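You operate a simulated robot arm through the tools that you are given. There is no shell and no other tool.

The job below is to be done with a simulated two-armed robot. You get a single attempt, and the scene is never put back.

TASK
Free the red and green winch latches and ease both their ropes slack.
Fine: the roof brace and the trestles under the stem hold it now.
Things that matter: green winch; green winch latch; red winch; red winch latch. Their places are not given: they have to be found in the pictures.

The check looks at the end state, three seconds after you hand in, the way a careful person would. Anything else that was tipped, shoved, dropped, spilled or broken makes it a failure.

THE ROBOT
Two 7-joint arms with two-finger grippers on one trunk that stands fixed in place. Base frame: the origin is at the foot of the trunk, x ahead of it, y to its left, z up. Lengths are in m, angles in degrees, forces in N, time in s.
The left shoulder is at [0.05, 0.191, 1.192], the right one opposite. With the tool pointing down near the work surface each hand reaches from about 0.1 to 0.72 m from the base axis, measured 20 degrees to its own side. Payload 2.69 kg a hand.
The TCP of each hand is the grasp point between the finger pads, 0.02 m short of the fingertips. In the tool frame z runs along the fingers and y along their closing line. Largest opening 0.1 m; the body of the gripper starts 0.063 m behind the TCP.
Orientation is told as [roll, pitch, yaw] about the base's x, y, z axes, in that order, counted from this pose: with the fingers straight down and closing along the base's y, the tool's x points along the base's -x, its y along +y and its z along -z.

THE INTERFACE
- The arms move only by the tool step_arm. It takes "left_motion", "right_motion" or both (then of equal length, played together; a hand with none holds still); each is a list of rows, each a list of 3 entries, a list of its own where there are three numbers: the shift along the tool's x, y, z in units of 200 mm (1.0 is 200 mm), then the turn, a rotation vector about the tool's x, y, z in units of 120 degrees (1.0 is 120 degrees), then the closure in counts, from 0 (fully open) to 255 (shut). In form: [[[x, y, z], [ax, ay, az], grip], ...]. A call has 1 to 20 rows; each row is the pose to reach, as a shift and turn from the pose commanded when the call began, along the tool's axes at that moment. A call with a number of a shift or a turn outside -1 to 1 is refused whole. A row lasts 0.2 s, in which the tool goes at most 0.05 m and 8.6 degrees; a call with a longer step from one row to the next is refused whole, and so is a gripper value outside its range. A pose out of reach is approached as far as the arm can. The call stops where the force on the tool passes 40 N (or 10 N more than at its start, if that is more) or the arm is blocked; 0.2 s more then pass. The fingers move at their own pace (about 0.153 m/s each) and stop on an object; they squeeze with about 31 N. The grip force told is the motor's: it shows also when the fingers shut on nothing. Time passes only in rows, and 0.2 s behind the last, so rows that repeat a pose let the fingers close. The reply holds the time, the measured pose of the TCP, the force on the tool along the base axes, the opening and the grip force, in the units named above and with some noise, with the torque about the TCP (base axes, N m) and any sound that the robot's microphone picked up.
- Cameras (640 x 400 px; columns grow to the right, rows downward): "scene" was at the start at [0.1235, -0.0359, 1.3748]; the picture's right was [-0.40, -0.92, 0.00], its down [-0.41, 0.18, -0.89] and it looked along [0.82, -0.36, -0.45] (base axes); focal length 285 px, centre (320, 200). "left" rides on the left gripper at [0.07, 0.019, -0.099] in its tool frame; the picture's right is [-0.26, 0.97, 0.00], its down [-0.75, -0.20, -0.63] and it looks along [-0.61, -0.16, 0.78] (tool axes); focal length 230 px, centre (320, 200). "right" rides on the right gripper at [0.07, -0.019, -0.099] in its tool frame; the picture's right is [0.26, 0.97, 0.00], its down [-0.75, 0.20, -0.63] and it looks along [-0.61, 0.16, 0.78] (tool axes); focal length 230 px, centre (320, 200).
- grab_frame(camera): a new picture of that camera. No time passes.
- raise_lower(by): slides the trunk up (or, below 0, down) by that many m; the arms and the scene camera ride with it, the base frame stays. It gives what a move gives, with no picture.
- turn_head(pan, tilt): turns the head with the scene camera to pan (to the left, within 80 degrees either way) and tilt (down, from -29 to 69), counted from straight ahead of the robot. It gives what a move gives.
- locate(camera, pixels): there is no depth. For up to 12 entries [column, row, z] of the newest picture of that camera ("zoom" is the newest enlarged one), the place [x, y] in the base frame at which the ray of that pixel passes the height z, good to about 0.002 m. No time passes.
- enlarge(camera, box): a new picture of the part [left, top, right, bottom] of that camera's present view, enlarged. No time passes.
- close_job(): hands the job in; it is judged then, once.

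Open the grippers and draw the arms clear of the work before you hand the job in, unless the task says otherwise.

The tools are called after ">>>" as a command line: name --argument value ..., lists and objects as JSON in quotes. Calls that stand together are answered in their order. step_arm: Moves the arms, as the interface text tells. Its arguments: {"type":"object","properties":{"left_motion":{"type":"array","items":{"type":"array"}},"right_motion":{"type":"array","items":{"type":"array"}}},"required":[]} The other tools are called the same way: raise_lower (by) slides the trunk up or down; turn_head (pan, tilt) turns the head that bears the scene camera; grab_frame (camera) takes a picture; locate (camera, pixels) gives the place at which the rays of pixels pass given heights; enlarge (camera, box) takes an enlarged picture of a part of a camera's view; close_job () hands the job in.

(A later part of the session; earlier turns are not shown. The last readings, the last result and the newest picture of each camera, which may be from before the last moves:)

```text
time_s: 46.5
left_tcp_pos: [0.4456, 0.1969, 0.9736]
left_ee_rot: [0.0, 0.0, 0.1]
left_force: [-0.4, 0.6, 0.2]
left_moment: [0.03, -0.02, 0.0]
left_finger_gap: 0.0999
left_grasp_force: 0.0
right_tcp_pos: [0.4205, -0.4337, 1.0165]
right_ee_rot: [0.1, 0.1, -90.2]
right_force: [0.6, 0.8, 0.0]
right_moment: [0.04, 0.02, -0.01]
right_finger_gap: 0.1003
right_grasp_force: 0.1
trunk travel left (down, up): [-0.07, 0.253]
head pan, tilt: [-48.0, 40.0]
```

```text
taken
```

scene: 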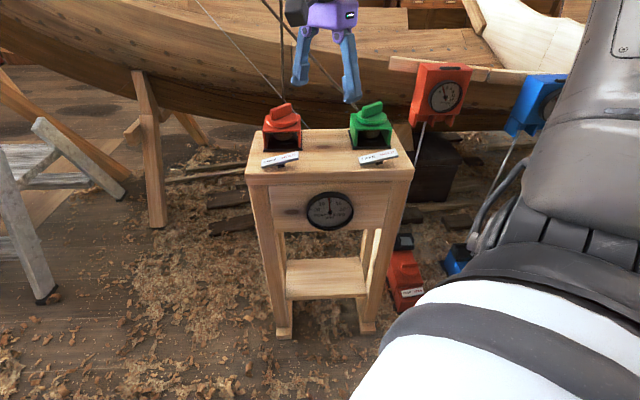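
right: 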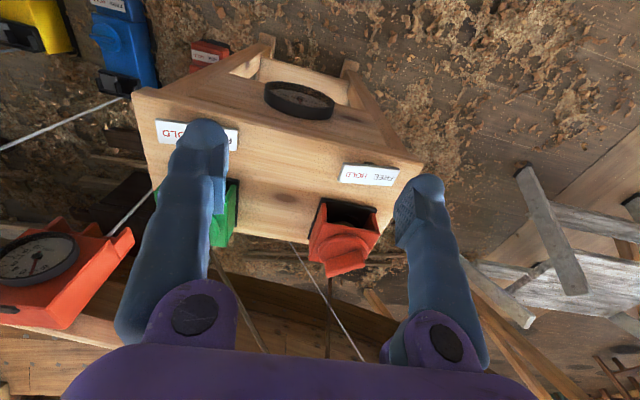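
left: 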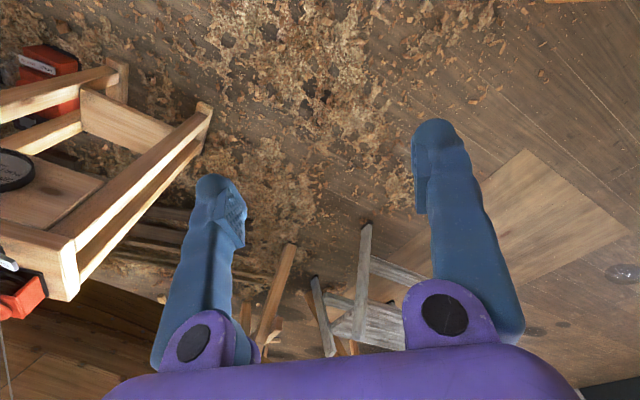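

Yaw −90° works. Now I lean the hand 20° (about its closing axis) and move part-way toward the red knob at this height.

>>> step_arm --right_motion '[[[0, 0.15, 0], [0, -0.0556, 0], 0], [[0, 0.3, 0], [0, -0.1111, 0], 0], [[-0.1, 0.5, 0], [0, -0.1667, 0], 0], [[-0.2, 0.7, 0], [0, -0.1667, 0], 0], [[-0.2, 0.7, 0], [0, -0.1667, 0], 0]]'

>>> grab_frame --camera "scene"

>>> grab_frame --camera "right"

```text
time_s: 47.7
left_tcp_pos: [0.4467, 0.197, 0.9738]
left_ee_rot: [0.0, 0.0, 0.1]
left_force: [-0.3, 0.8, 0.2]
left_moment: [0.03, -0.02, 0.02]
left_finger_gap: 0.1001
left_grasp_force: 0.1
right_tcp_pos: [0.5575, -0.4748, 1.0189]
right_ee_rot: [0.1, -19.9, -90.2]
right_force: [0.1, -0.3, 0.1]
right_moment: [-0.01, 0.02, 0.03]
right_finger_gap: 0.1001
right_grasp_force: 0.0
trunk travel left (down, up): [-0.07, 0.253]
head pan, tilt: [-48.0, 40.0]
```

```text
taken
```

scene: 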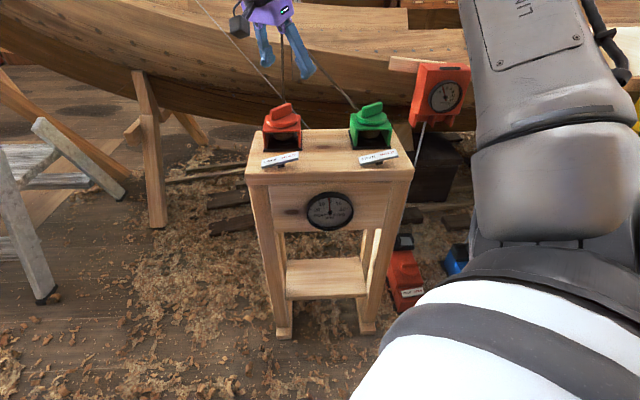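

```text
taken
```

right: 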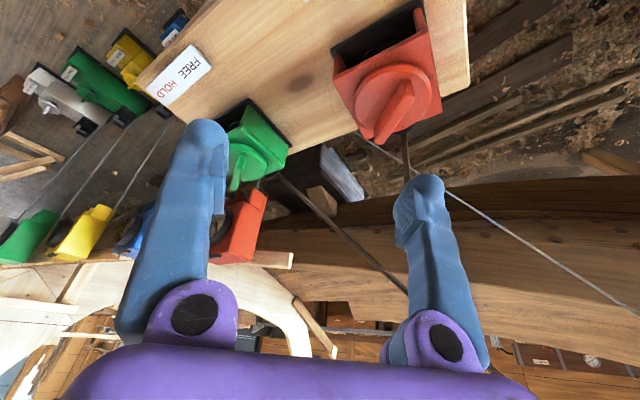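

The lean and yaw are right; the red wing appears at (400,100) aligned with the view. I move to above the red knob (TCP ≈(0.632,-0.511,0.975)) with a 6 cm opening.

>>> step_arm --right_motion '[[[-0.03, 0.12, 0.08], [0, 0, 0], 60], [[-0.06, 0.25, 0.17], [0, 0, 0], 100], [[-0.095, 0.3725, 0.269], [0, 0, 0], 102], [[-0.095, 0.3725, 0.269], [0, 0, 0], 102]]'

>>> grab_frame --camera "scene"

>>> grab_frame --camera "right"

>>> enlarge --camera "scene" --box '[220, 60, 340, 170]'

```text
time_s: 48.7
left_tcp_pos: [0.445, 0.1966, 0.9724]
left_ee_rot: [0.0, 0.0, 0.1]
left_force: [0.1, -0.2, 0.2]
left_moment: [-0.03, 0.02, -0.02]
left_finger_gap: 0.0998
left_grasp_force: 0.1
right_tcp_pos: [0.6323, -0.512, 0.974]
right_ee_rot: [0.2, -19.9, -90.2]
right_force: [0.5, 0.2, -0.3]
right_moment: [-0.04, 0.02, -0.02]
right_finger_gap: 0.06
right_grasp_force: 0.1
trunk travel left (down, up): [-0.07, 0.253]
head pan, tilt: [-48.0, 40.0]
```

```text
taken
```

scene: 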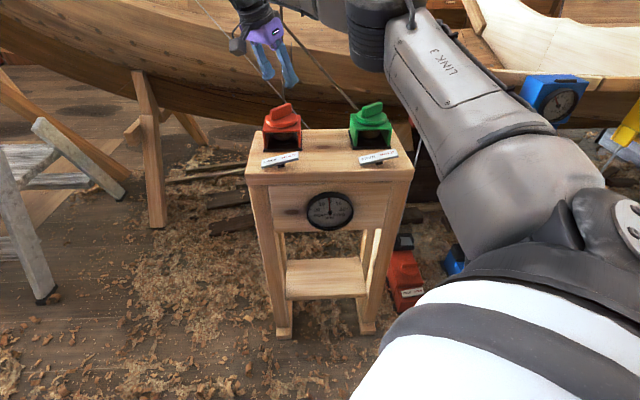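

```text
taken
```

right: 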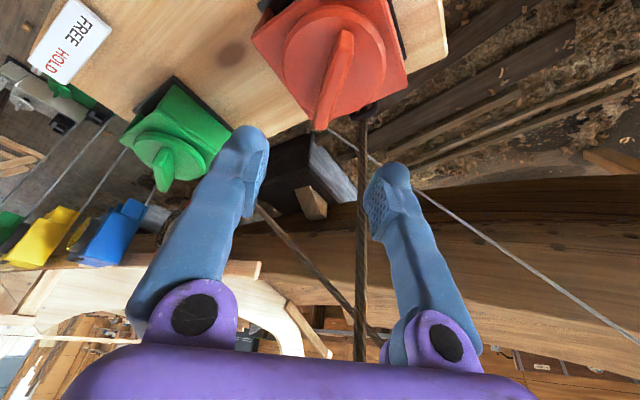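

```text
3.64 times, centred on (280, 115) of scene
```

zoom: 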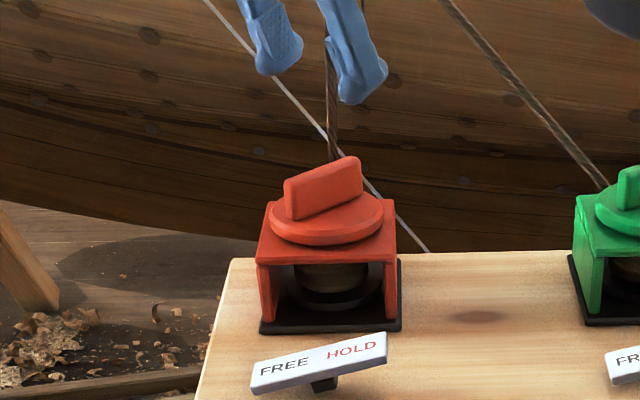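

I zoom the right camera on the red wing to refine the knob's centre before descending.

>>> enlarge --camera "right" --box '[240, 0, 420, 140]'

```text
2.86 times, centred on (330, 70) of right
```

zoom: 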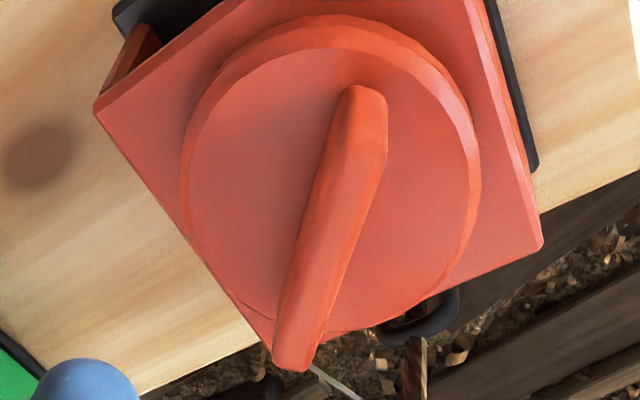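

>>> locate --camera "zoom" --pixels '[[366, 100, 0.895], [294, 355, 0.895], [345, 95, 0.868], [275, 335, 0.868], [386, 150, 0.868], [330, 310, 0.868], [186, 190, 0.862], [476, 165, 0.862], [320, 20, 0.862], [95, 105, 0.852], [542, 240, 0.852], [270, 345, 0.852]]'

```text
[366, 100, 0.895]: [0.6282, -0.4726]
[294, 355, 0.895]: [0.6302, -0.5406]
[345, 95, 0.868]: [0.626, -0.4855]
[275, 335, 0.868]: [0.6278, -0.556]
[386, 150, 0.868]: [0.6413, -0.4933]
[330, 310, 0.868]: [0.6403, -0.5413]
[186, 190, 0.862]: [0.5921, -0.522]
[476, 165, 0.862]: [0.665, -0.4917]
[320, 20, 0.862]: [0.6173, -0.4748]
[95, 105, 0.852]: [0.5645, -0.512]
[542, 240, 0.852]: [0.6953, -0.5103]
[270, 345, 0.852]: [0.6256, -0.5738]
```

Refined knob axis ≈(0.630,-0.510), wing exactly along y, about 14 mm thick and 68 mm long. I descend vertically to TCP z≈0.905 first, straddling the wing.

>>> step_arm --right_motion '[[[0.04, -0.003, 0.09], [0, 0, 0], 102], [[0.08, -0.005, 0.18], [0, 0, 0], 102], [[0.11, -0.006, 0.27], [0, 0, 0], 102], [[0.122, -0.006, 0.322], [0, 0, 0], 102], [[0.122, -0.006, 0.322], [0, 0, 0], 102]]'

>>> enlarge --camera "scene" --box '[220, 60, 340, 170]'

>>> grab_frame --camera "right"

>>> enlarge --camera "right" --box '[200, 60, 440, 240]'

```text
time_s: 49.9
left_tcp_pos: [0.4462, 0.1961, 0.9738]
left_ee_rot: [0.1, 0.0, 0.2]
left_force: [0.0, -0.2, 0.1]
left_moment: [-0.05, -0.03, -0.02]
left_finger_gap: 0.0999
left_grasp_force: 0.1
right_tcp_pos: [0.6316, -0.5092, 0.9051]
right_ee_rot: [0.1, -19.9, -90.2]
right_force: [-0.5, -0.1, 0.2]
right_moment: [0.0, 0.0, 0.02]
right_finger_gap: 0.0599
right_grasp_force: 0.1
trunk travel left (down, up): [-0.07, 0.253]
head pan, tilt: [-48.0, 40.0]
```

```text
3.64 times, centred on (280, 115) of scene
```

zoom: 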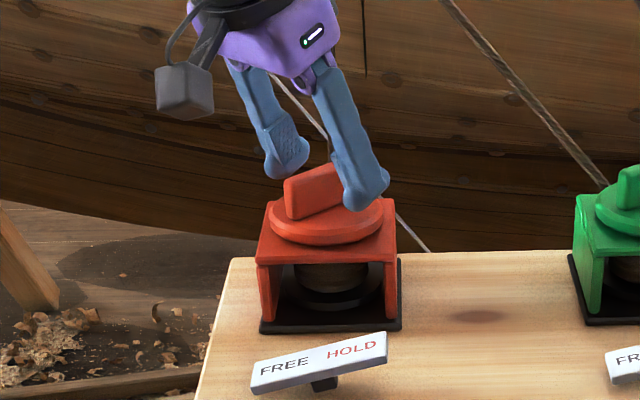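

```text
taken
```

right: 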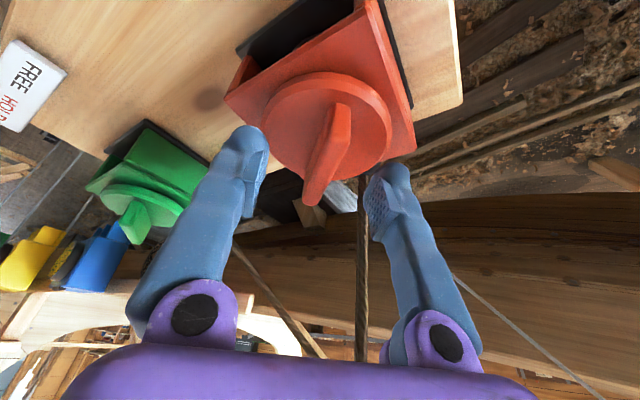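

```text
2.22 times, centred on (320, 150) of right
```

zoom: 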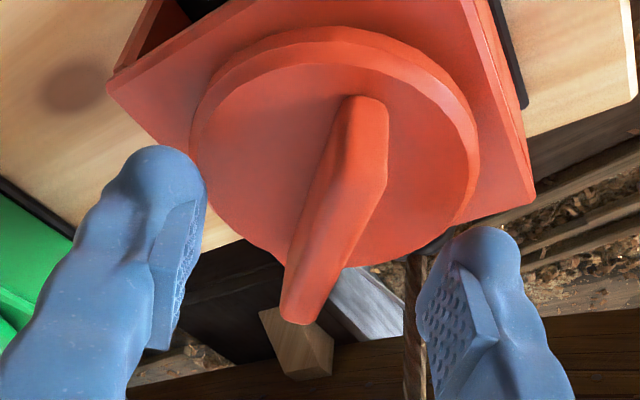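

The fingers straddle the red wing. I go down the last 8 mm and narrow the opening to ≈2.2 cm to check centring before clamping.

>>> step_arm --right_motion '[[[0.005, -0.003, 0.02], [0, 0, 0], 102], [[0.01, -0.003, 0.04], [0, 0, 0], 150], [[0.01, -0.003, 0.04], [0, 0, 0], 185], [[0.01, -0.003, 0.04], [0, 0, 0], 199], [[0.01, -0.003, 0.04], [0, 0, 0], 199]]'

>>> enlarge --camera "scene" --box '[220, 60, 340, 170]'

>>> enlarge --camera "right" --box '[200, 60, 440, 240]'

```text
time_s: 51.1
left_tcp_pos: [0.4452, 0.1974, 0.9721]
left_ee_rot: [0.0, 0.0, 0.0]
left_force: [-0.4, 0.4, 0.8]
left_moment: [0.04, 0.03, 0.01]
left_finger_gap: 0.1001
left_grasp_force: 0.1
right_tcp_pos: [0.6312, -0.5082, 0.897]
right_ee_rot: [0.1, -19.9, -90.3]
right_force: [-0.5, -0.2, 0.5]
right_moment: [0.02, 0.01, -0.03]
right_finger_gap: 0.0221
right_grasp_force: 0.0
trunk travel left (down, up): [-0.07, 0.253]
head pan, tilt: [-48.0, 40.0]
```

```text
3.64 times, centred on (280, 115) of scene
```

zoom: 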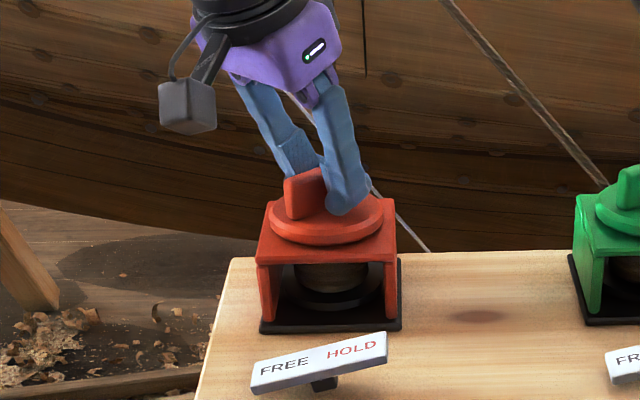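

```text
2.22 times, centred on (320, 150) of right
```

zoom: 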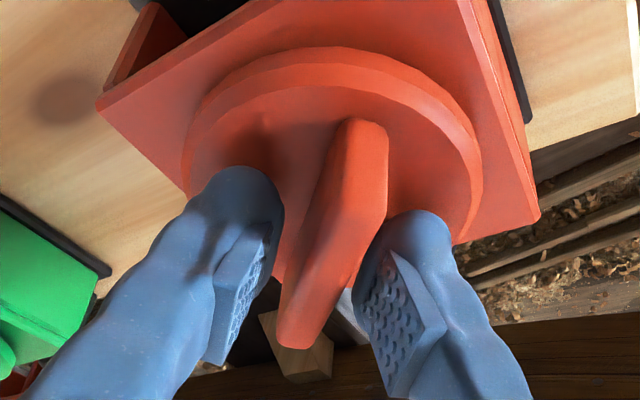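

Centred with no contact yet. I close slowly in small counts and watch the lateral force.

>>> step_arm --right_motion '[[[0, 0, 0], [0, 0, 0], 206], [[0, 0, 0], [0, 0, 0], 211], [[0, 0, 0], [0, 0, 0], 216], [[0, 0, 0], [0, 0, 0], 220]]'

```text
time_s: 52.1
left_tcp_pos: [0.4464, 0.1966, 0.9722]
left_ee_rot: [0.0, 0.0, 0.1]
left_force: [0.1, -0.2, -0.5]
left_moment: [0.0, 0.01, -0.01]
left_finger_gap: 0.1002
left_grasp_force: 0.1
right_tcp_pos: [0.6297, -0.5105, 0.8961]
right_ee_rot: [0.1, -19.9, -90.2]
right_force: [0.8, -0.5, -0.2]
right_moment: [0.01, -0.02, -0.01]
right_finger_gap: 0.0136
right_grasp_force: 0.1
trunk travel left (down, up): [-0.07, 0.253]
head pan, tilt: [-48.0, 40.0]
```

Still no contact at 13.6 mm; I keep closing in small counts.

>>> step_arm --right_motion '[[[0, 0, 0], [0, 0, 0], 224], [[0, 0, 0], [0, 0, 0], 228], [[0, 0, 0], [0, 0, 0], 232], [[0, 0, 0], [0, 0, 0], 236]]'

>>> enlarge --camera "right" --box '[200, 60, 440, 240]'

```text
time_s: 53.1
left_tcp_pos: [0.4474, 0.1958, 0.9735]
left_ee_rot: [0.0, 0.1, 0.1]
left_force: [-0.8, 0.1, 0.3]
left_moment: [-0.01, -0.03, -0.02]
left_finger_gap: 0.0999
left_grasp_force: 0.0
right_tcp_pos: [0.6311, -0.5096, 0.8948]
right_ee_rot: [0.1, -19.9, -90.2]
right_force: [4.1, -1.0, -0.2]
right_moment: [0.05, -0.1, -0.16]
right_finger_gap: 0.0114
right_grasp_force: 37.9
trunk travel left (down, up): [-0.07, 0.253]
head pan, tilt: [-48.0, 40.0]
```

```text
2.22 times, centred on (320, 150) of right
```

zoom: 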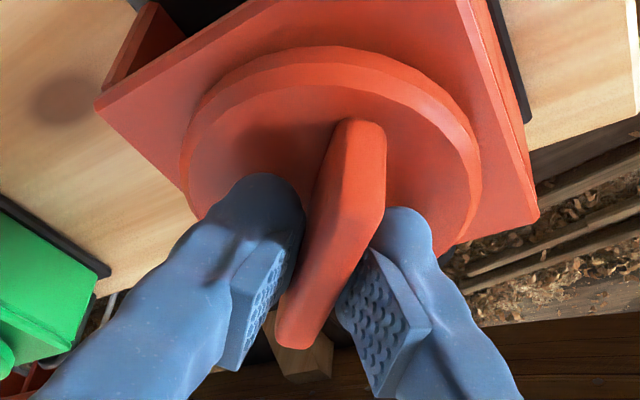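

The red wing is gripped (11 mm gap) with only ~4 N side force. I try a small counter-clockwise turn (seen from above) of 6° about the vertical and read the torque.

>>> step_arm --right_motion '[[[0, 0, 0], [-0.00855, 0, -0.0235], 255], [[0, 0, 0], [-0.0171, 0, -0.047], 255], [[0, 0, 0], [-0.0171, 0, -0.047], 255]]'

>>> enlarge --camera "scene" --box '[220, 60, 420, 240]'

```text
time_s: 53.9
left_tcp_pos: [0.4459, 0.1973, 0.9721]
left_ee_rot: [0.0, 0.0, 0.2]
left_force: [-0.9, 0.1, -0.6]
left_moment: [0.0, 0.02, -0.01]
left_finger_gap: 0.1002
left_grasp_force: 0.0
right_tcp_pos: [0.6309, -0.51, 0.8953]
right_ee_rot: [0.0, -19.9, -84.1]
right_force: [-2.4, 2.4, -0.1]
right_moment: [-0.08, -0.03, -0.14]
right_finger_gap: 0.0113
right_grasp_force: 39.1
trunk travel left (down, up): [-0.07, 0.253]
head pan, tilt: [-48.0, 40.0]
```

```text
2.22 times, centred on (320, 150) of scene
```

zoom: 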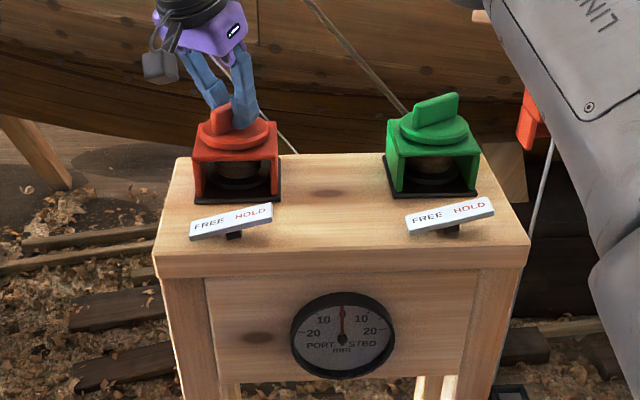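

It turned with ~0.14 N·m resistance and the gauge stays at 0. I compare by turning back clockwise 6° past the start to read the torque the other way.

>>> step_arm --right_motion '[[[0, 0, 0], [0.0171, 0, 0.047], 255], [[0, 0, 0], [0.0342, 0, 0.094], 255], [[0, 0, 0], [0.0342, 0, 0.094], 255]]'

>>> enlarge --camera "scene" --box '[220, 60, 420, 240]'

```text
time_s: 54.7
left_tcp_pos: [0.4483, 0.1966, 0.973]
left_ee_rot: [0.0, 0.1, 0.1]
left_force: [0.2, -0.2, 0.1]
left_moment: [-0.02, 0.0, 0.03]
left_finger_gap: 0.1001
left_grasp_force: 0.1
right_tcp_pos: [0.6312, -0.5099, 0.8973]
right_ee_rot: [0.5, -20.0, -96.3]
right_force: [25.8, -5.9, 1.1]
right_moment: [-0.01, -0.23, 0.21]
right_finger_gap: 0.0111
right_grasp_force: 38.4
right hand out of reach, approached as far as the arm can: row 2, 3
trunk travel left (down, up): [-0.07, 0.253]
head pan, tilt: [-48.0, 40.0]
```

```text
2.22 times, centred on (320, 150) of scene
```

zoom: 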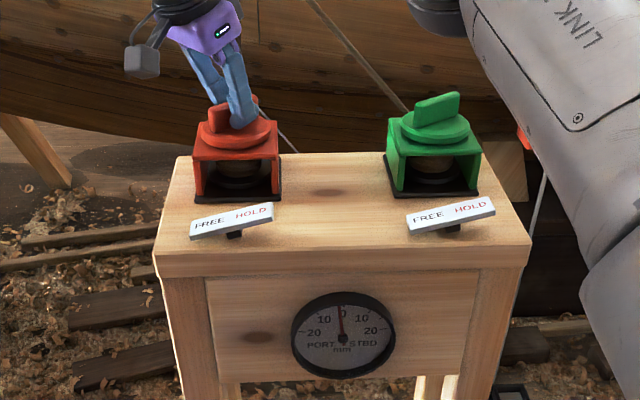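

The clockwise pose is at the arm's reach limit and pulled 26 N sideways, so I go straight back counter-clockwise to the first position and read the gauge closely.

>>> step_arm --right_motion '[[[0, 0, 0], [-0.0171, 0, -0.047], 255], [[0, 0, 0], [-0.0342, 0, -0.094], 255], [[0, 0, 0], [-0.0342, 0, -0.094], 255]]'

>>> enlarge --camera "scene" --box '[300, 180, 360, 240]'

>>> grab_frame --camera "scene"

>>> enlarge --camera "scene" --box '[220, 60, 420, 240]'

```text
time_s: 55.5
left_tcp_pos: [0.4483, 0.1962, 0.9724]
left_ee_rot: [0.0, 0.1, 0.1]
left_force: [1.0, 0.5, 1.0]
left_moment: [-0.01, -0.02, -0.01]
left_finger_gap: 0.1
left_grasp_force: 0.1
right_tcp_pos: [0.6302, -0.5106, 0.8968]
right_ee_rot: [0.4, -20.0, -84.2]
right_force: [29.3, -12.0, 8.5]
right_moment: [0.34, -0.3, -0.1]
right_finger_gap: 0.0112
right_grasp_force: 38.6
trunk travel left (down, up): [-0.07, 0.253]
head pan, tilt: [-48.0, 40.0]
```

```text
6.67 times, centred on (330, 210) of scene
```

zoom: 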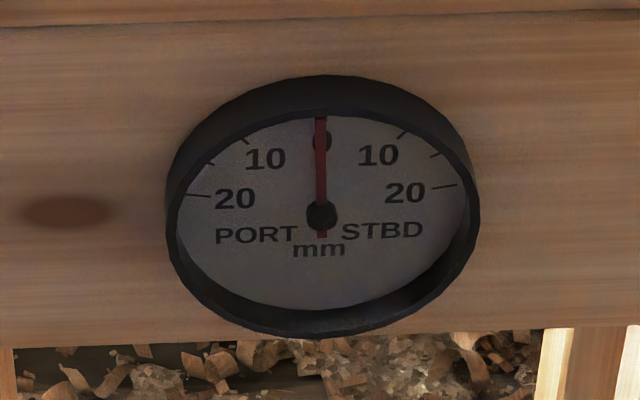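

```text
taken
```

scene: 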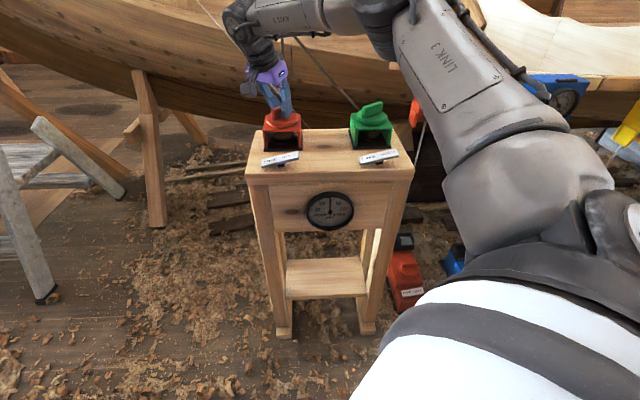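

```text
2.22 times, centred on (320, 150) of scene
```

zoom: 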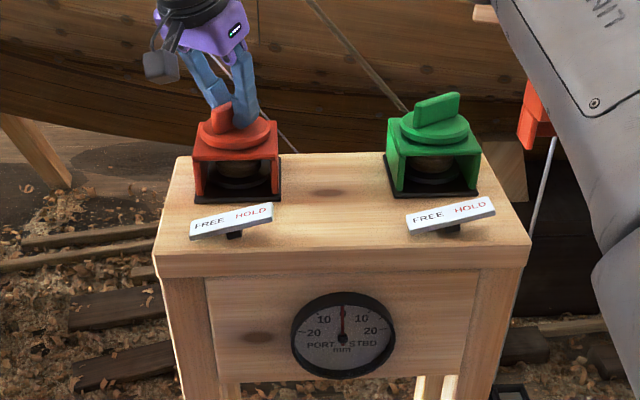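

The gauge needle moved with the knob: it sat slightly to PORT at the start, further PORT when clockwise, and at 0 now — so counter-clockwise eases red (the port rope). The force is still 29 N because the commanded pose drifted, so I shift the command a few mm in +x to relieve it.

>>> step_arm --right_motion '[[[-0.004, 0.015, 0], [0, 0, 0], 255], [[-0.004, 0.015, 0], [0, 0, 0], 255]]'

```text
time_s: 56.1
left_tcp_pos: [0.4476, 0.1972, 0.973]
left_ee_rot: [0.0, 0.0, 0.1]
left_force: [-0.4, -0.1, -0.6]
left_moment: [0.03, -0.01, -0.02]
left_finger_gap: 0.0999
left_grasp_force: 0.1
right_tcp_pos: [0.6308, -0.5101, 0.8958]
right_ee_rot: [0.0, -19.9, -84.1]
right_force: [12.2, -6.4, 7.5]
right_moment: [-0.82, -0.27, -0.13]
right_finger_gap: 0.0114
right_grasp_force: 38.5
trunk travel left (down, up): [-0.07, 0.253]
head pan, tilt: [-48.0, 40.0]
```

Force drops about 6 N per mm. I trim the remaining offset.

>>> step_arm --right_motion '[[[-0.008, 0.0095, -0.004], [0, 0, 0], 255], [[-0.008, 0.0095, -0.004], [0, 0, 0], 255]]'

```text
time_s: 56.7
left_tcp_pos: [0.4459, 0.1955, 0.9735]
left_ee_rot: [-0.1, 0.0, 0.0]
left_force: [0.8, 0.1, -0.5]
left_moment: [0.03, 0.01, -0.01]
left_finger_gap: 0.0999
left_grasp_force: 0.1
right_tcp_pos: [0.6323, -0.511, 0.8957]
right_ee_rot: [-0.5, -19.9, -84.1]
right_force: [-11.9, 3.0, -4.0]
right_moment: [-0.7, 0.06, -0.19]
right_finger_gap: 0.0111
right_grasp_force: 37.9
trunk travel left (down, up): [-0.07, 0.253]
head pan, tilt: [-48.0, 40.0]
```

Slight overshoot; I back off by about 1 mm.

>>> step_arm --right_motion '[[[0.003, -0.0045, 0.0015], [0, 0, 0], 255], [[0.003, -0.0045, 0.0015], [0, 0, 0], 255]]'

```text
time_s: 57.3
left_tcp_pos: [0.4449, 0.1962, 0.9731]
left_ee_rot: [0.1, 0.0, 0.2]
left_force: [-0.2, 0.8, 1.0]
left_moment: [-0.02, -0.02, 0.02]
left_finger_gap: 0.1001
left_grasp_force: 0.0
right_tcp_pos: [0.6314, -0.5095, 0.896]
right_ee_rot: [-0.1, -19.7, -84.1]
right_force: [-14.9, 6.9, -7.9]
right_moment: [0.24, 0.13, -0.16]
right_finger_gap: 0.0111
right_grasp_force: 38.4
trunk travel left (down, up): [-0.07, 0.253]
head pan, tilt: [-48.0, 40.0]
```

The reading seems to lag; I hold still for a moment and read again.

>>> step_arm --right_motion '[[[0, 0, 0], [0, 0, 0], 255], [[0, 0, 0], [0, 0, 0], 255], [[0, 0, 0], [0, 0, 0], 255], [[0, 0, 0], [0, 0, 0], 255]]'

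```text
time_s: 58.3
left_tcp_pos: [0.4456, 0.1968, 0.9738]
left_ee_rot: [0.0, -0.1, 0.0]
left_force: [-0.5, 0.0, 0.1]
left_moment: [0.02, 0.03, 0.01]
left_finger_gap: 0.0998
left_grasp_force: 0.0
right_tcp_pos: [0.6307, -0.5112, 0.8963]
right_ee_rot: [-0.2, -19.8, -84.0]
right_force: [-21.7, 13.9, -15.3]
right_moment: [0.18, 0.19, -0.16]
right_finger_gap: 0.0114
right_grasp_force: 37.9
trunk travel left (down, up): [-0.07, 0.253]
head pan, tilt: [-48.0, 40.0]
```

The force is growing, which means the controller keeps integrating a small offset while clamped. I open the fingers slightly to release it, then read the settled pose.

>>> step_arm --right_motion '[[[0, 0, 0], [0, 0, 0], 160], [[0, 0, 0], [0, 0, 0], 160], [[0, 0, 0], [0, 0, 0], 160], [[0, 0, 0], [0, 0, 0], 160]]'

>>> enlarge --camera "right" --box '[200, 60, 440, 240]'

>>> enlarge --camera "scene" --box '[300, 180, 360, 240]'

```text
time_s: 59.3
left_tcp_pos: [0.4463, 0.1963, 0.9728]
left_ee_rot: [-0.1, 0.0, 0.2]
left_force: [0.5, -0.2, -0.1]
left_moment: [0.02, 0.02, -0.03]
left_finger_gap: 0.0998
left_grasp_force: 0.0
right_tcp_pos: [0.633, -0.5106, 0.8969]
right_ee_rot: [0.0, -19.9, -84.2]
right_force: [0.5, -0.8, 1.0]
right_moment: [0.0, 0.02, 0.03]
right_finger_gap: 0.0375
right_grasp_force: 0.1
trunk travel left (down, up): [-0.07, 0.253]
head pan, tilt: [-48.0, 40.0]
```

```text
2.22 times, centred on (320, 150) of right
```

zoom: 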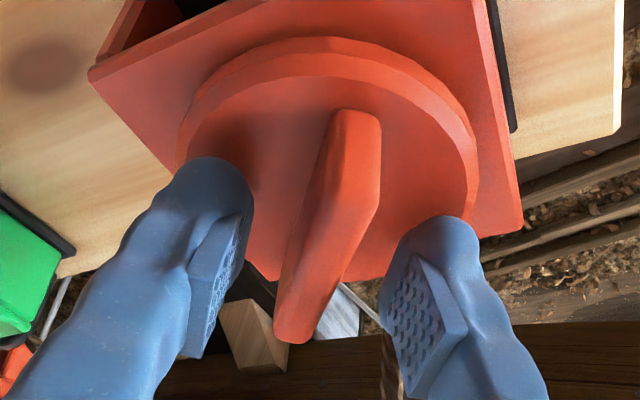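

```text
6.67 times, centred on (330, 210) of scene
```

zoom: 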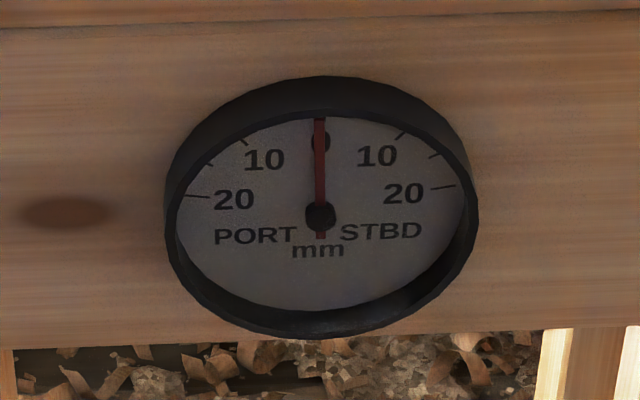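

Released: forces are zero and the knob stays where it was turned, gauge near 0. To avoid clamping strain I'll straddle the wing loosely (gap ≈13.6 mm around the 11 mm wing) and turn counter-clockwise 20°, then check.

>>> step_arm --right_motion '[[[0, -0.01, 0], [0, 0, 0], 200], [[0, -0.01, 0], [0, 0, 0], 220], [[0, -0.01, 0], [-0.01418, 0, -0.03918], 220], [[0, -0.01, 0], [-0.02836, 0, -0.07836], 220], [[0, -0.01, 0], [-0.04254, 0, -0.11754], 220], [[0, -0.01, 0], [-0.05672, 0, -0.15672], 220], [[0, -0.01, 0], [-0.05672, 0, -0.15672], 220]]'

>>> enlarge --camera "right" --box '[200, 60, 440, 240]'

>>> enlarge --camera "scene" --box '[300, 180, 360, 240]'

>>> grab_frame --camera "scene"

```text
time_s: 60.9
left_tcp_pos: [0.4454, 0.1963, 0.9725]
left_ee_rot: [0.1, 0.0, 0.2]
left_force: [-0.5, 0.6, 0.1]
left_moment: [0.02, 0.01, -0.05]
left_finger_gap: 0.0999
left_grasp_force: 0.0
right_tcp_pos: [0.6308, -0.5107, 0.8962]
right_ee_rot: [0.1, -19.9, -64.1]
right_force: [3.1, 0.8, 0.4]
right_moment: [0.0, -0.04, -0.03]
right_finger_gap: 0.0156
right_grasp_force: 1.1
trunk travel left (down, up): [-0.07, 0.253]
head pan, tilt: [-48.0, 40.0]
```

```text
2.22 times, centred on (320, 150) of right
```

zoom: 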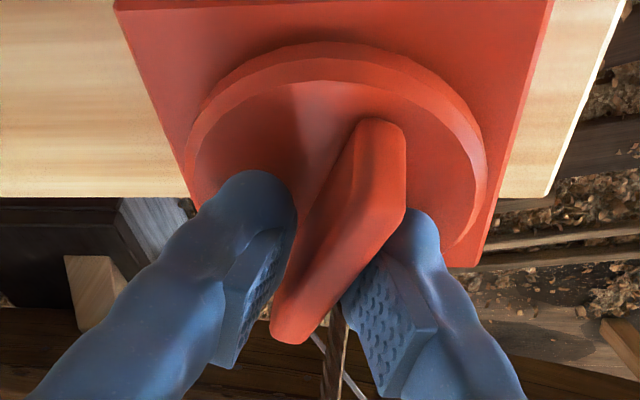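

```text
6.67 times, centred on (330, 210) of scene
```

zoom: 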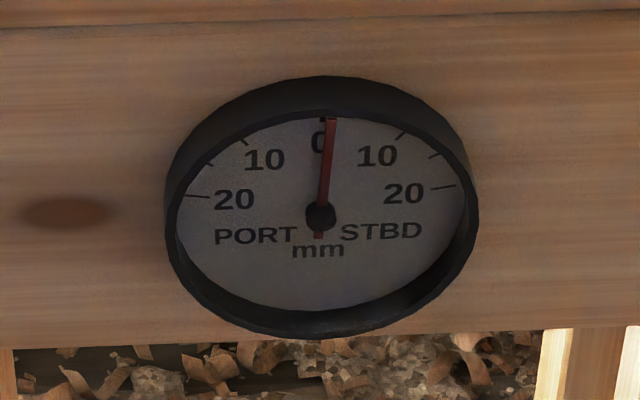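

```text
taken
```

scene: 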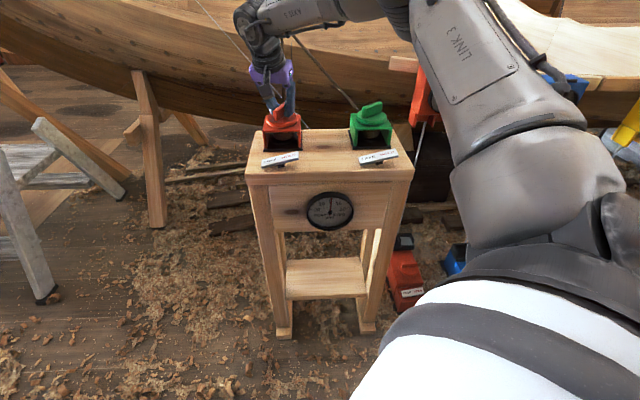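

The gauge needle has moved slightly to STBD (+1), confirming that counter-clockwise eases the red (port) rope. I continue a further 30° and check again, intending to alternate with green.

>>> step_arm --right_motion '[[[0, 0, 0], [-0.01418, 0, -0.03918], 220], [[0, 0, 0], [-0.02836, 0, -0.07836], 220], [[0, 0, 0], [-0.04254, 0, -0.11754], 220], [[0, 0, 0], [-0.05672, 0, -0.15672], 220], [[0, 0, 0], [-0.0709, 0, -0.1959], 220], [[0, 0, 0], [-0.08508, 0, -0.23508], 220], [[0, 0, 0], [-0.08508, 0, -0.23508], 220]]'

>>> enlarge --camera "right" --box '[200, 60, 440, 240]'

>>> enlarge --camera "scene" --box '[300, 180, 360, 240]'

>>> grab_frame --camera "scene"

```text
time_s: 62.5
left_tcp_pos: [0.446, 0.1964, 0.9725]
left_ee_rot: [0.0, 0.0, 0.0]
left_force: [0.1, 0.5, -0.6]
left_moment: [-0.01, -0.01, 0.0]
left_finger_gap: 0.1002
left_grasp_force: 0.0
right_tcp_pos: [0.6296, -0.5117, 0.898]
right_ee_rot: [0.1, -20.0, -34.0]
right_force: [0.0, 0.9, 0.1]
right_moment: [0.02, 0.01, 0.01]
right_finger_gap: 0.0138
right_grasp_force: 0.3
trunk travel left (down, up): [-0.07, 0.253]
head pan, tilt: [-48.0, 40.0]
```

```text
2.22 times, centred on (320, 150) of right
```

zoom: 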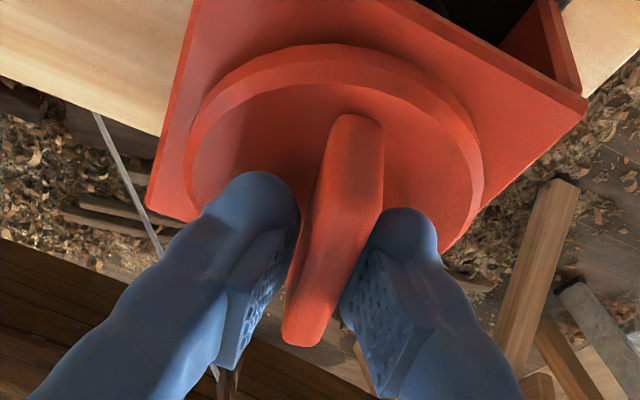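

```text
6.67 times, centred on (330, 210) of scene
```

zoom: 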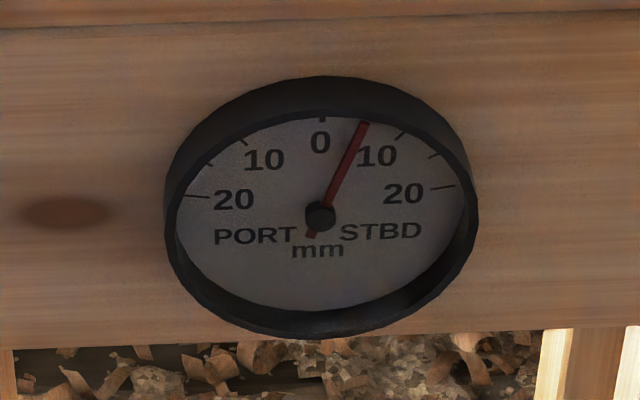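

```text
taken
```

scene: 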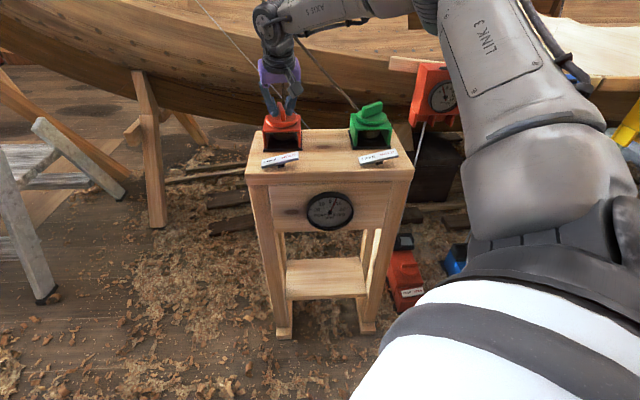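

The needle is now about +5 mm STBD and the knob turned easily. I pause on red here: open the fingers, lift straight up, and go to ease green to bring the needle back.

>>> step_arm --right_motion '[[[0, 0, 0], [0, 0, 0], 150], [[0, 0, 0], [0, 0, 0], 130], [[-0.05, 0, -0.14], [0, 0, 0], 130], [[-0.1, 0, -0.28], [0, 0, 0], 130], [[-0.17, 0, -0.47], [0, 0, 0], 130], [[-0.17, 0, -0.47], [0, 0, 0], 130]]'

>>> enlarge --camera "scene" --box '[220, 60, 420, 240]'

>>> enlarge --camera "scene" --box '[335, 85, 405, 160]'

>>> grab_frame --camera "right"

```text
time_s: 63.9
left_tcp_pos: [0.4463, 0.1967, 0.9736]
left_ee_rot: [0.1, 0.0, 0.1]
left_force: [-0.7, 0.0, -0.4]
left_moment: [-0.04, -0.03, -0.05]
left_finger_gap: 0.1
left_grasp_force: 0.0
right_tcp_pos: [0.6306, -0.5101, 0.998]
right_ee_rot: [0.0, -20.0, -34.1]
right_force: [-0.3, -0.3, 1.3]
right_moment: [0.01, -0.01, -0.02]
right_finger_gap: 0.0492
right_grasp_force: 0.0
trunk travel left (down, up): [-0.07, 0.253]
head pan, tilt: [-48.0, 40.0]
```

```text
2.22 times, centred on (320, 150) of scene
```

zoom: 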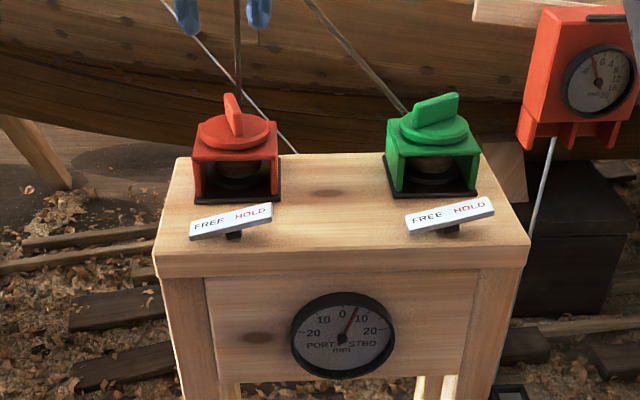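

```text
5.33 times, centred on (370, 122) of scene
```

zoom: 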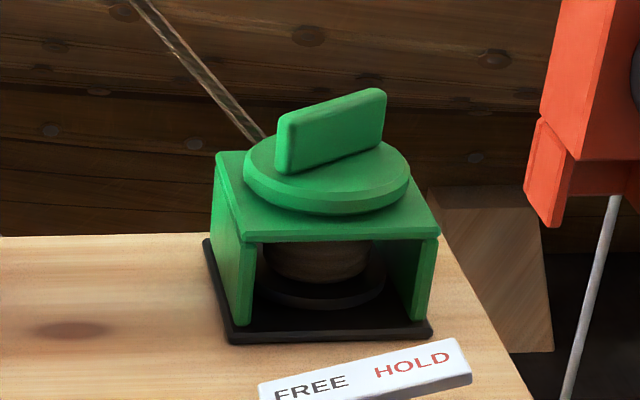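

```text
taken
```

right: 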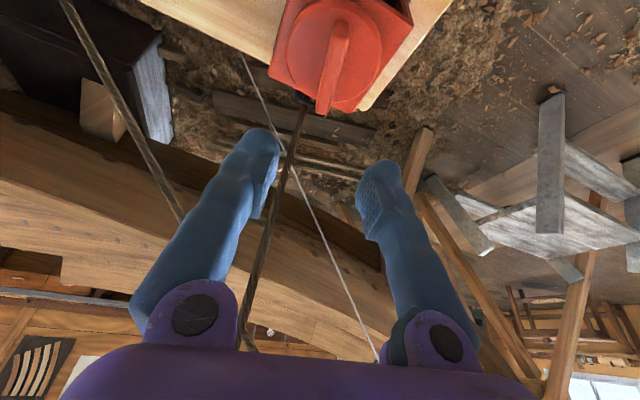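

The red knob stays put and the red rope is beginning to curve in the right view. I measure the green wing and disc from the scene zoom before moving over.

>>> locate --camera "zoom" --pixels '[[290, 172, 0.868], [382, 137, 0.868], [281, 113, 0.895], [384, 90, 0.895], [244, 168, 0.862], [410, 165, 0.862], [330, 205, 0.862], [215, 155, 0.852], [440, 235, 0.852], [240, 238, 0.852]]'

>>> step_arm --right_motion '[[[0.15, 0, 0], [0, 0, 0], 130], [[0.3, 0, 0.05], [0, 0, 0], 130], [[0.45, 0, 0.1], [0, 0, 0], 130], [[0.45, 0, 0.1], [0, 0, 0], 130]]'

>>> grab_frame --camera "right"

>>> grab_frame --camera "scene"

```text
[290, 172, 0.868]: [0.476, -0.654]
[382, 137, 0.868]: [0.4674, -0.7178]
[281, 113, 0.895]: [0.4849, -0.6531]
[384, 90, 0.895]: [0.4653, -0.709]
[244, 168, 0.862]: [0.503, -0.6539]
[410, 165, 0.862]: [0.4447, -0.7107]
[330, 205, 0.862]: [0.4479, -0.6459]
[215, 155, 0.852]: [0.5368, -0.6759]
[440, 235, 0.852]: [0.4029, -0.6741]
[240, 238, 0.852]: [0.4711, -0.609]
```

```text
time_s: 64.9
left_tcp_pos: [0.4462, 0.1962, 0.973]
left_ee_rot: [0.0, -0.1, 0.2]
left_force: [0.3, -0.7, -0.1]
left_moment: [-0.01, 0.03, 0.05]
left_finger_gap: 0.1001
left_grasp_force: 0.0
right_tcp_pos: [0.5663, -0.4668, 0.9479]
right_ee_rot: [0.2, -20.1, -34.2]
right_force: [0.3, -0.4, 0.9]
right_moment: [0.0, -0.02, 0.02]
right_finger_gap: 0.0489
right_grasp_force: 0.0
trunk travel left (down, up): [-0.07, 0.253]
head pan, tilt: [-48.0, 40.0]
```

```text
taken
```

right: 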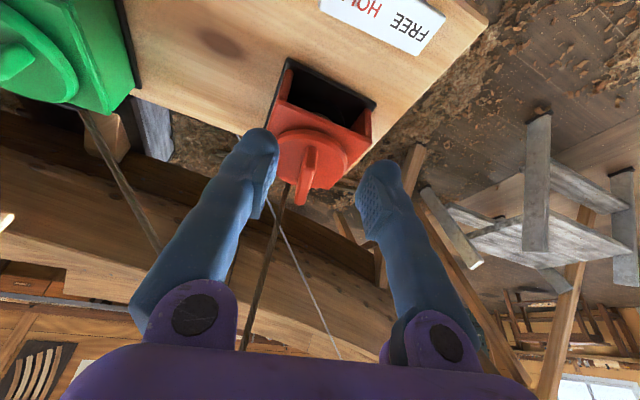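

```text
taken
```

scene: 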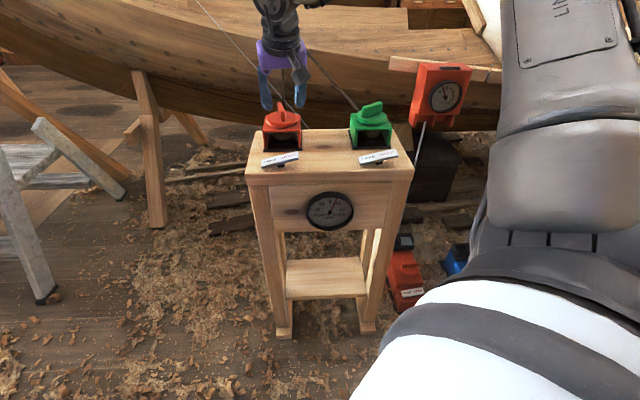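

I move the right hand to the front of the green winch, turning it back to about yaw −85° on the way at a safe height.

>>> step_arm --right_motion '[[[0.018, -0.05, -0.08], [0.018, 0, 0.05], 130], [[0.036, -0.15, -0.16], [0.0362, 0, 0.0999], 130], [[0.054, -0.25, -0.24], [0.0543, 0, 0.1499], 130], [[0.071, -0.37, -0.3], [0.0723, 0, 0.1998], 130], [[0.089, -0.47, -0.33], [0.0904, 0, 0.2498], 130], [[0.107, -0.56, -0.35], [0.1085, 0, 0.2997], 130], [[0.125, -0.65, -0.36], [0.1266, 0, 0.3497], 130], [[0.142, -0.74, -0.371], [0.1447, 0, 0.3996], 130], [[0.142, -0.74, -0.371], [0.1447, 0, 0.3996], 130]]'

>>> grab_frame --camera "right"

>>> grab_frame --camera "scene"

```text
time_s: 66.9
left_tcp_pos: [0.446, 0.1974, 0.9744]
left_ee_rot: [0.0, 0.0, 0.1]
left_force: [0.0, -0.6, 0.0]
left_moment: [0.02, 0.0, 0.0]
left_finger_gap: 0.1
left_grasp_force: 0.1
right_tcp_pos: [0.44, -0.5605, 1.0075]
right_ee_rot: [0.1, -19.8, -85.4]
right_force: [-0.7, -0.1, 0.1]
right_moment: [-0.03, 0.01, 0.02]
right_finger_gap: 0.049
right_grasp_force: 0.1
trunk travel left (down, up): [-0.07, 0.253]
head pan, tilt: [-48.0, 40.0]
```

```text
taken
```

right: 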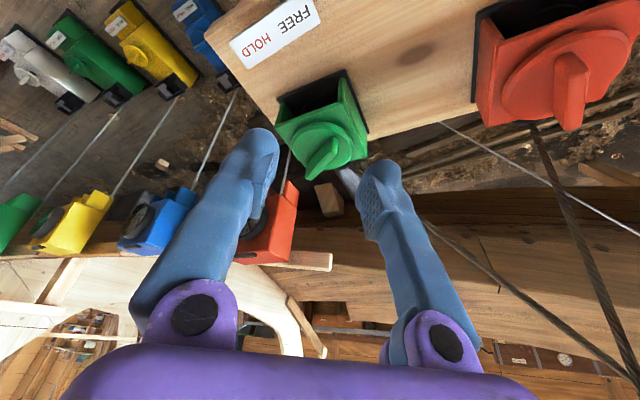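

```text
taken
```

scene: 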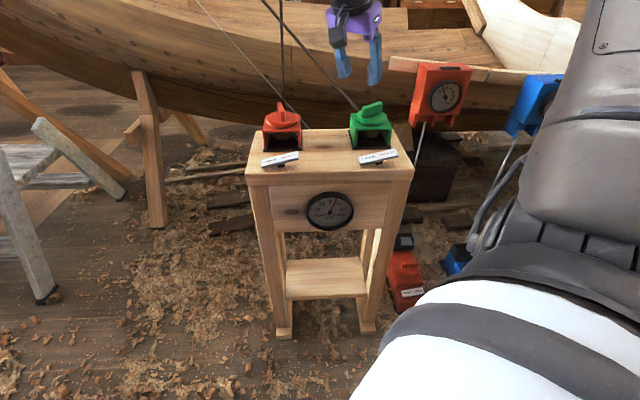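

Both arms and winches are clear. I zoom the right camera on the green knob to measure its wing and the green rope.

>>> enlarge --camera "right" --box '[250, 60, 410, 200]'

```text
2.86 times, centred on (330, 130) of right
```

zoom: 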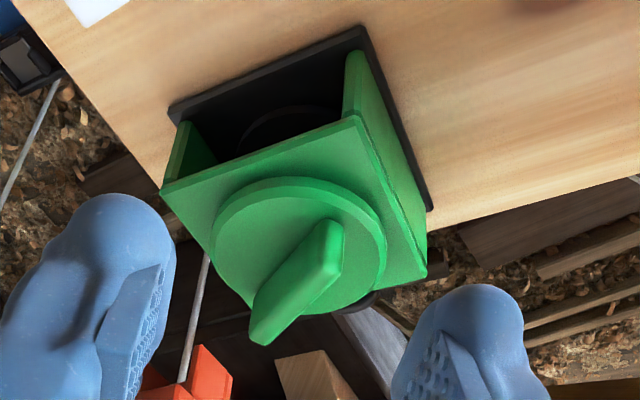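

>>> locate --camera "zoom" --pixels '[[160, 187, 0.852], [427, 276, 0.852], [355, 117, 0.852], [213, 240, 0.862], [386, 240, 0.862], [330, 232, 0.895], [262, 332, 0.895], [316, 224, 0.868], [256, 296, 0.868], [343, 265, 0.868], [300, 312, 0.868]]'

```text
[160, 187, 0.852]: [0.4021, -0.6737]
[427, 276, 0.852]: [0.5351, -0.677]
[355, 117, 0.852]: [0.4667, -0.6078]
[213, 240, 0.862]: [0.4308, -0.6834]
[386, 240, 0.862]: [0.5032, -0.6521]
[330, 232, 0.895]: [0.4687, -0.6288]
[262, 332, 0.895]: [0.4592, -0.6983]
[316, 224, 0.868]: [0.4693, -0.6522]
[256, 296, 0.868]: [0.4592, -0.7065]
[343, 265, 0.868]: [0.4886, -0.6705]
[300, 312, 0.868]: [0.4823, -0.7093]
```

The green knob axis is ≈(0.469,-0.6755), wing at ~80° from x (so grip yaw ≈ −95°). The green rope leads off toward +x and up, clear of the approach. I move over the green knob at z≈0.975.

>>> step_arm --right_motion '[[[-0.12, 0.025, 0.06], [0.0062, 0, 0.0172], 130], [[-0.25, 0.05, 0.15], [0.0125, 0, 0.0345], 130], [[-0.37, 0.075, 0.25], [0.0187, 0, 0.0517], 130], [[-0.4945, 0.0985, 0.353], [0.0187, 0, 0.0517], 130], [[-0.4945, 0.0985, 0.353], [0.0187, 0, 0.0517], 130]]'

>>> grab_frame --camera "right"

>>> enlarge --camera "right" --box '[240, 0, 420, 140]'

>>> enlarge --camera "scene" --box '[300, 50, 420, 160]'

```text
time_s: 68.1
left_tcp_pos: [0.4462, 0.1967, 0.9732]
left_ee_rot: [0.0, 0.0, 0.1]
left_force: [0.3, 0.6, -0.8]
left_moment: [0.02, 0.0, -0.01]
left_finger_gap: 0.1002
left_grasp_force: 0.1
right_tcp_pos: [0.471, -0.6737, 0.9736]
right_ee_rot: [0.1, -19.9, -91.6]
right_force: [0.0, -0.4, -0.7]
right_moment: [0.02, 0.03, 0.0]
right_finger_gap: 0.0488
right_grasp_force: 0.1
trunk travel left (down, up): [-0.07, 0.253]
head pan, tilt: [-48.0, 40.0]
```

```text
taken
```

right: 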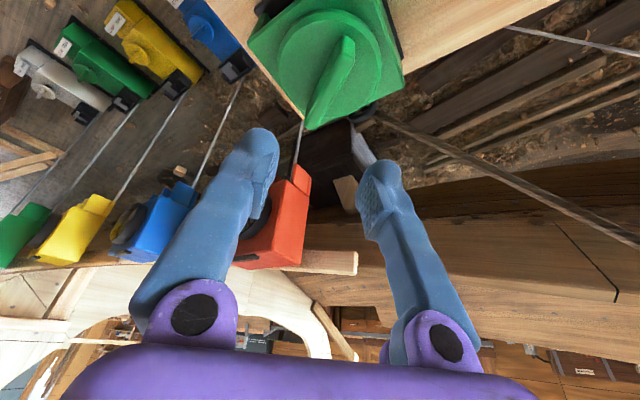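

```text
2.86 times, centred on (330, 70) of right
```

zoom: 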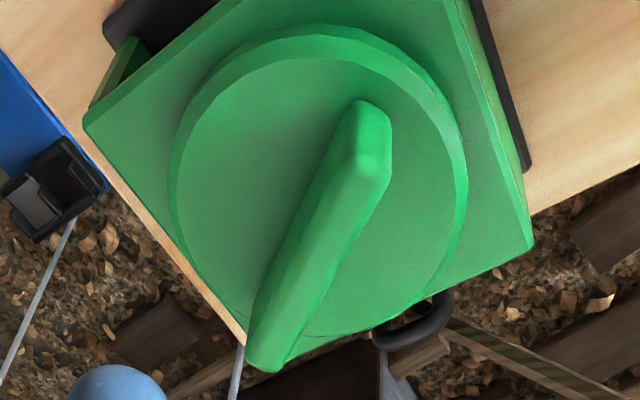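

```text
3.64 times, centred on (360, 105) of scene
```

zoom: 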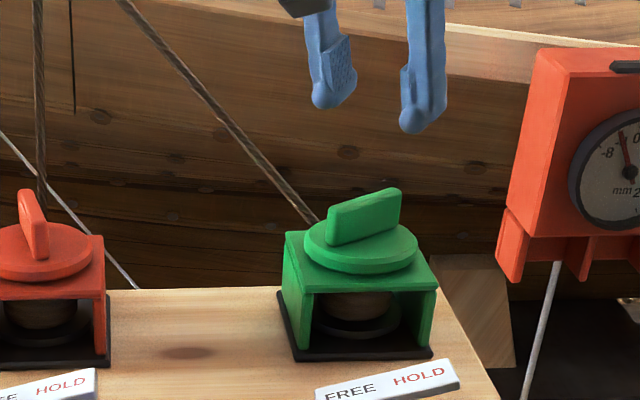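

The green wing lies about 9° clockwise of the hand. I try turning the hand another 7° clockwise here in free space to see whether that is in reach.

>>> step_arm --right_motion '[[[0, -0.006, 0], [0.01, 0, 0.0275], 130], [[-0.005, -0.006, 0], [0.0199, 0, 0.0549], 130], [[-0.005, -0.006, 0], [0.0199, 0, 0.0549], 130]]'

>>> enlarge --camera "right" --box '[240, 0, 420, 140]'

```text
time_s: 68.9
left_tcp_pos: [0.4459, 0.1963, 0.9731]
left_ee_rot: [0.0, 0.0, 0.1]
left_force: [-0.1, 0.5, 0.2]
left_moment: [0.02, 0.03, -0.03]
left_finger_gap: 0.1001
left_grasp_force: 0.1
right_tcp_pos: [0.4694, -0.6764, 0.9745]
right_ee_rot: [0.0, -19.9, -98.9]
right_force: [-0.1, 0.3, 0.3]
right_moment: [-0.01, 0.01, 0.01]
right_finger_gap: 0.0489
right_grasp_force: 0.1
trunk travel left (down, up): [-0.07, 0.253]
head pan, tilt: [-48.0, 40.0]
```

```text
2.86 times, centred on (330, 70) of right
```

zoom: 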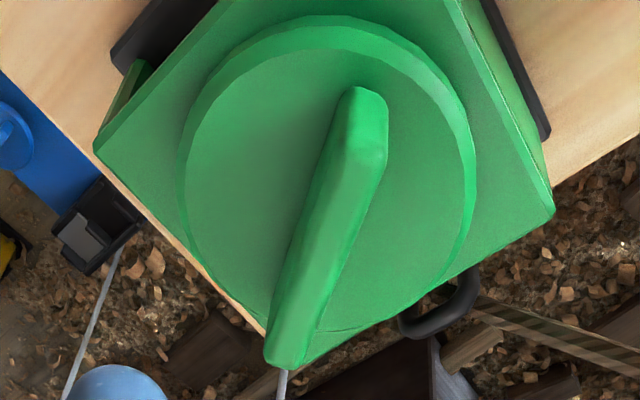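

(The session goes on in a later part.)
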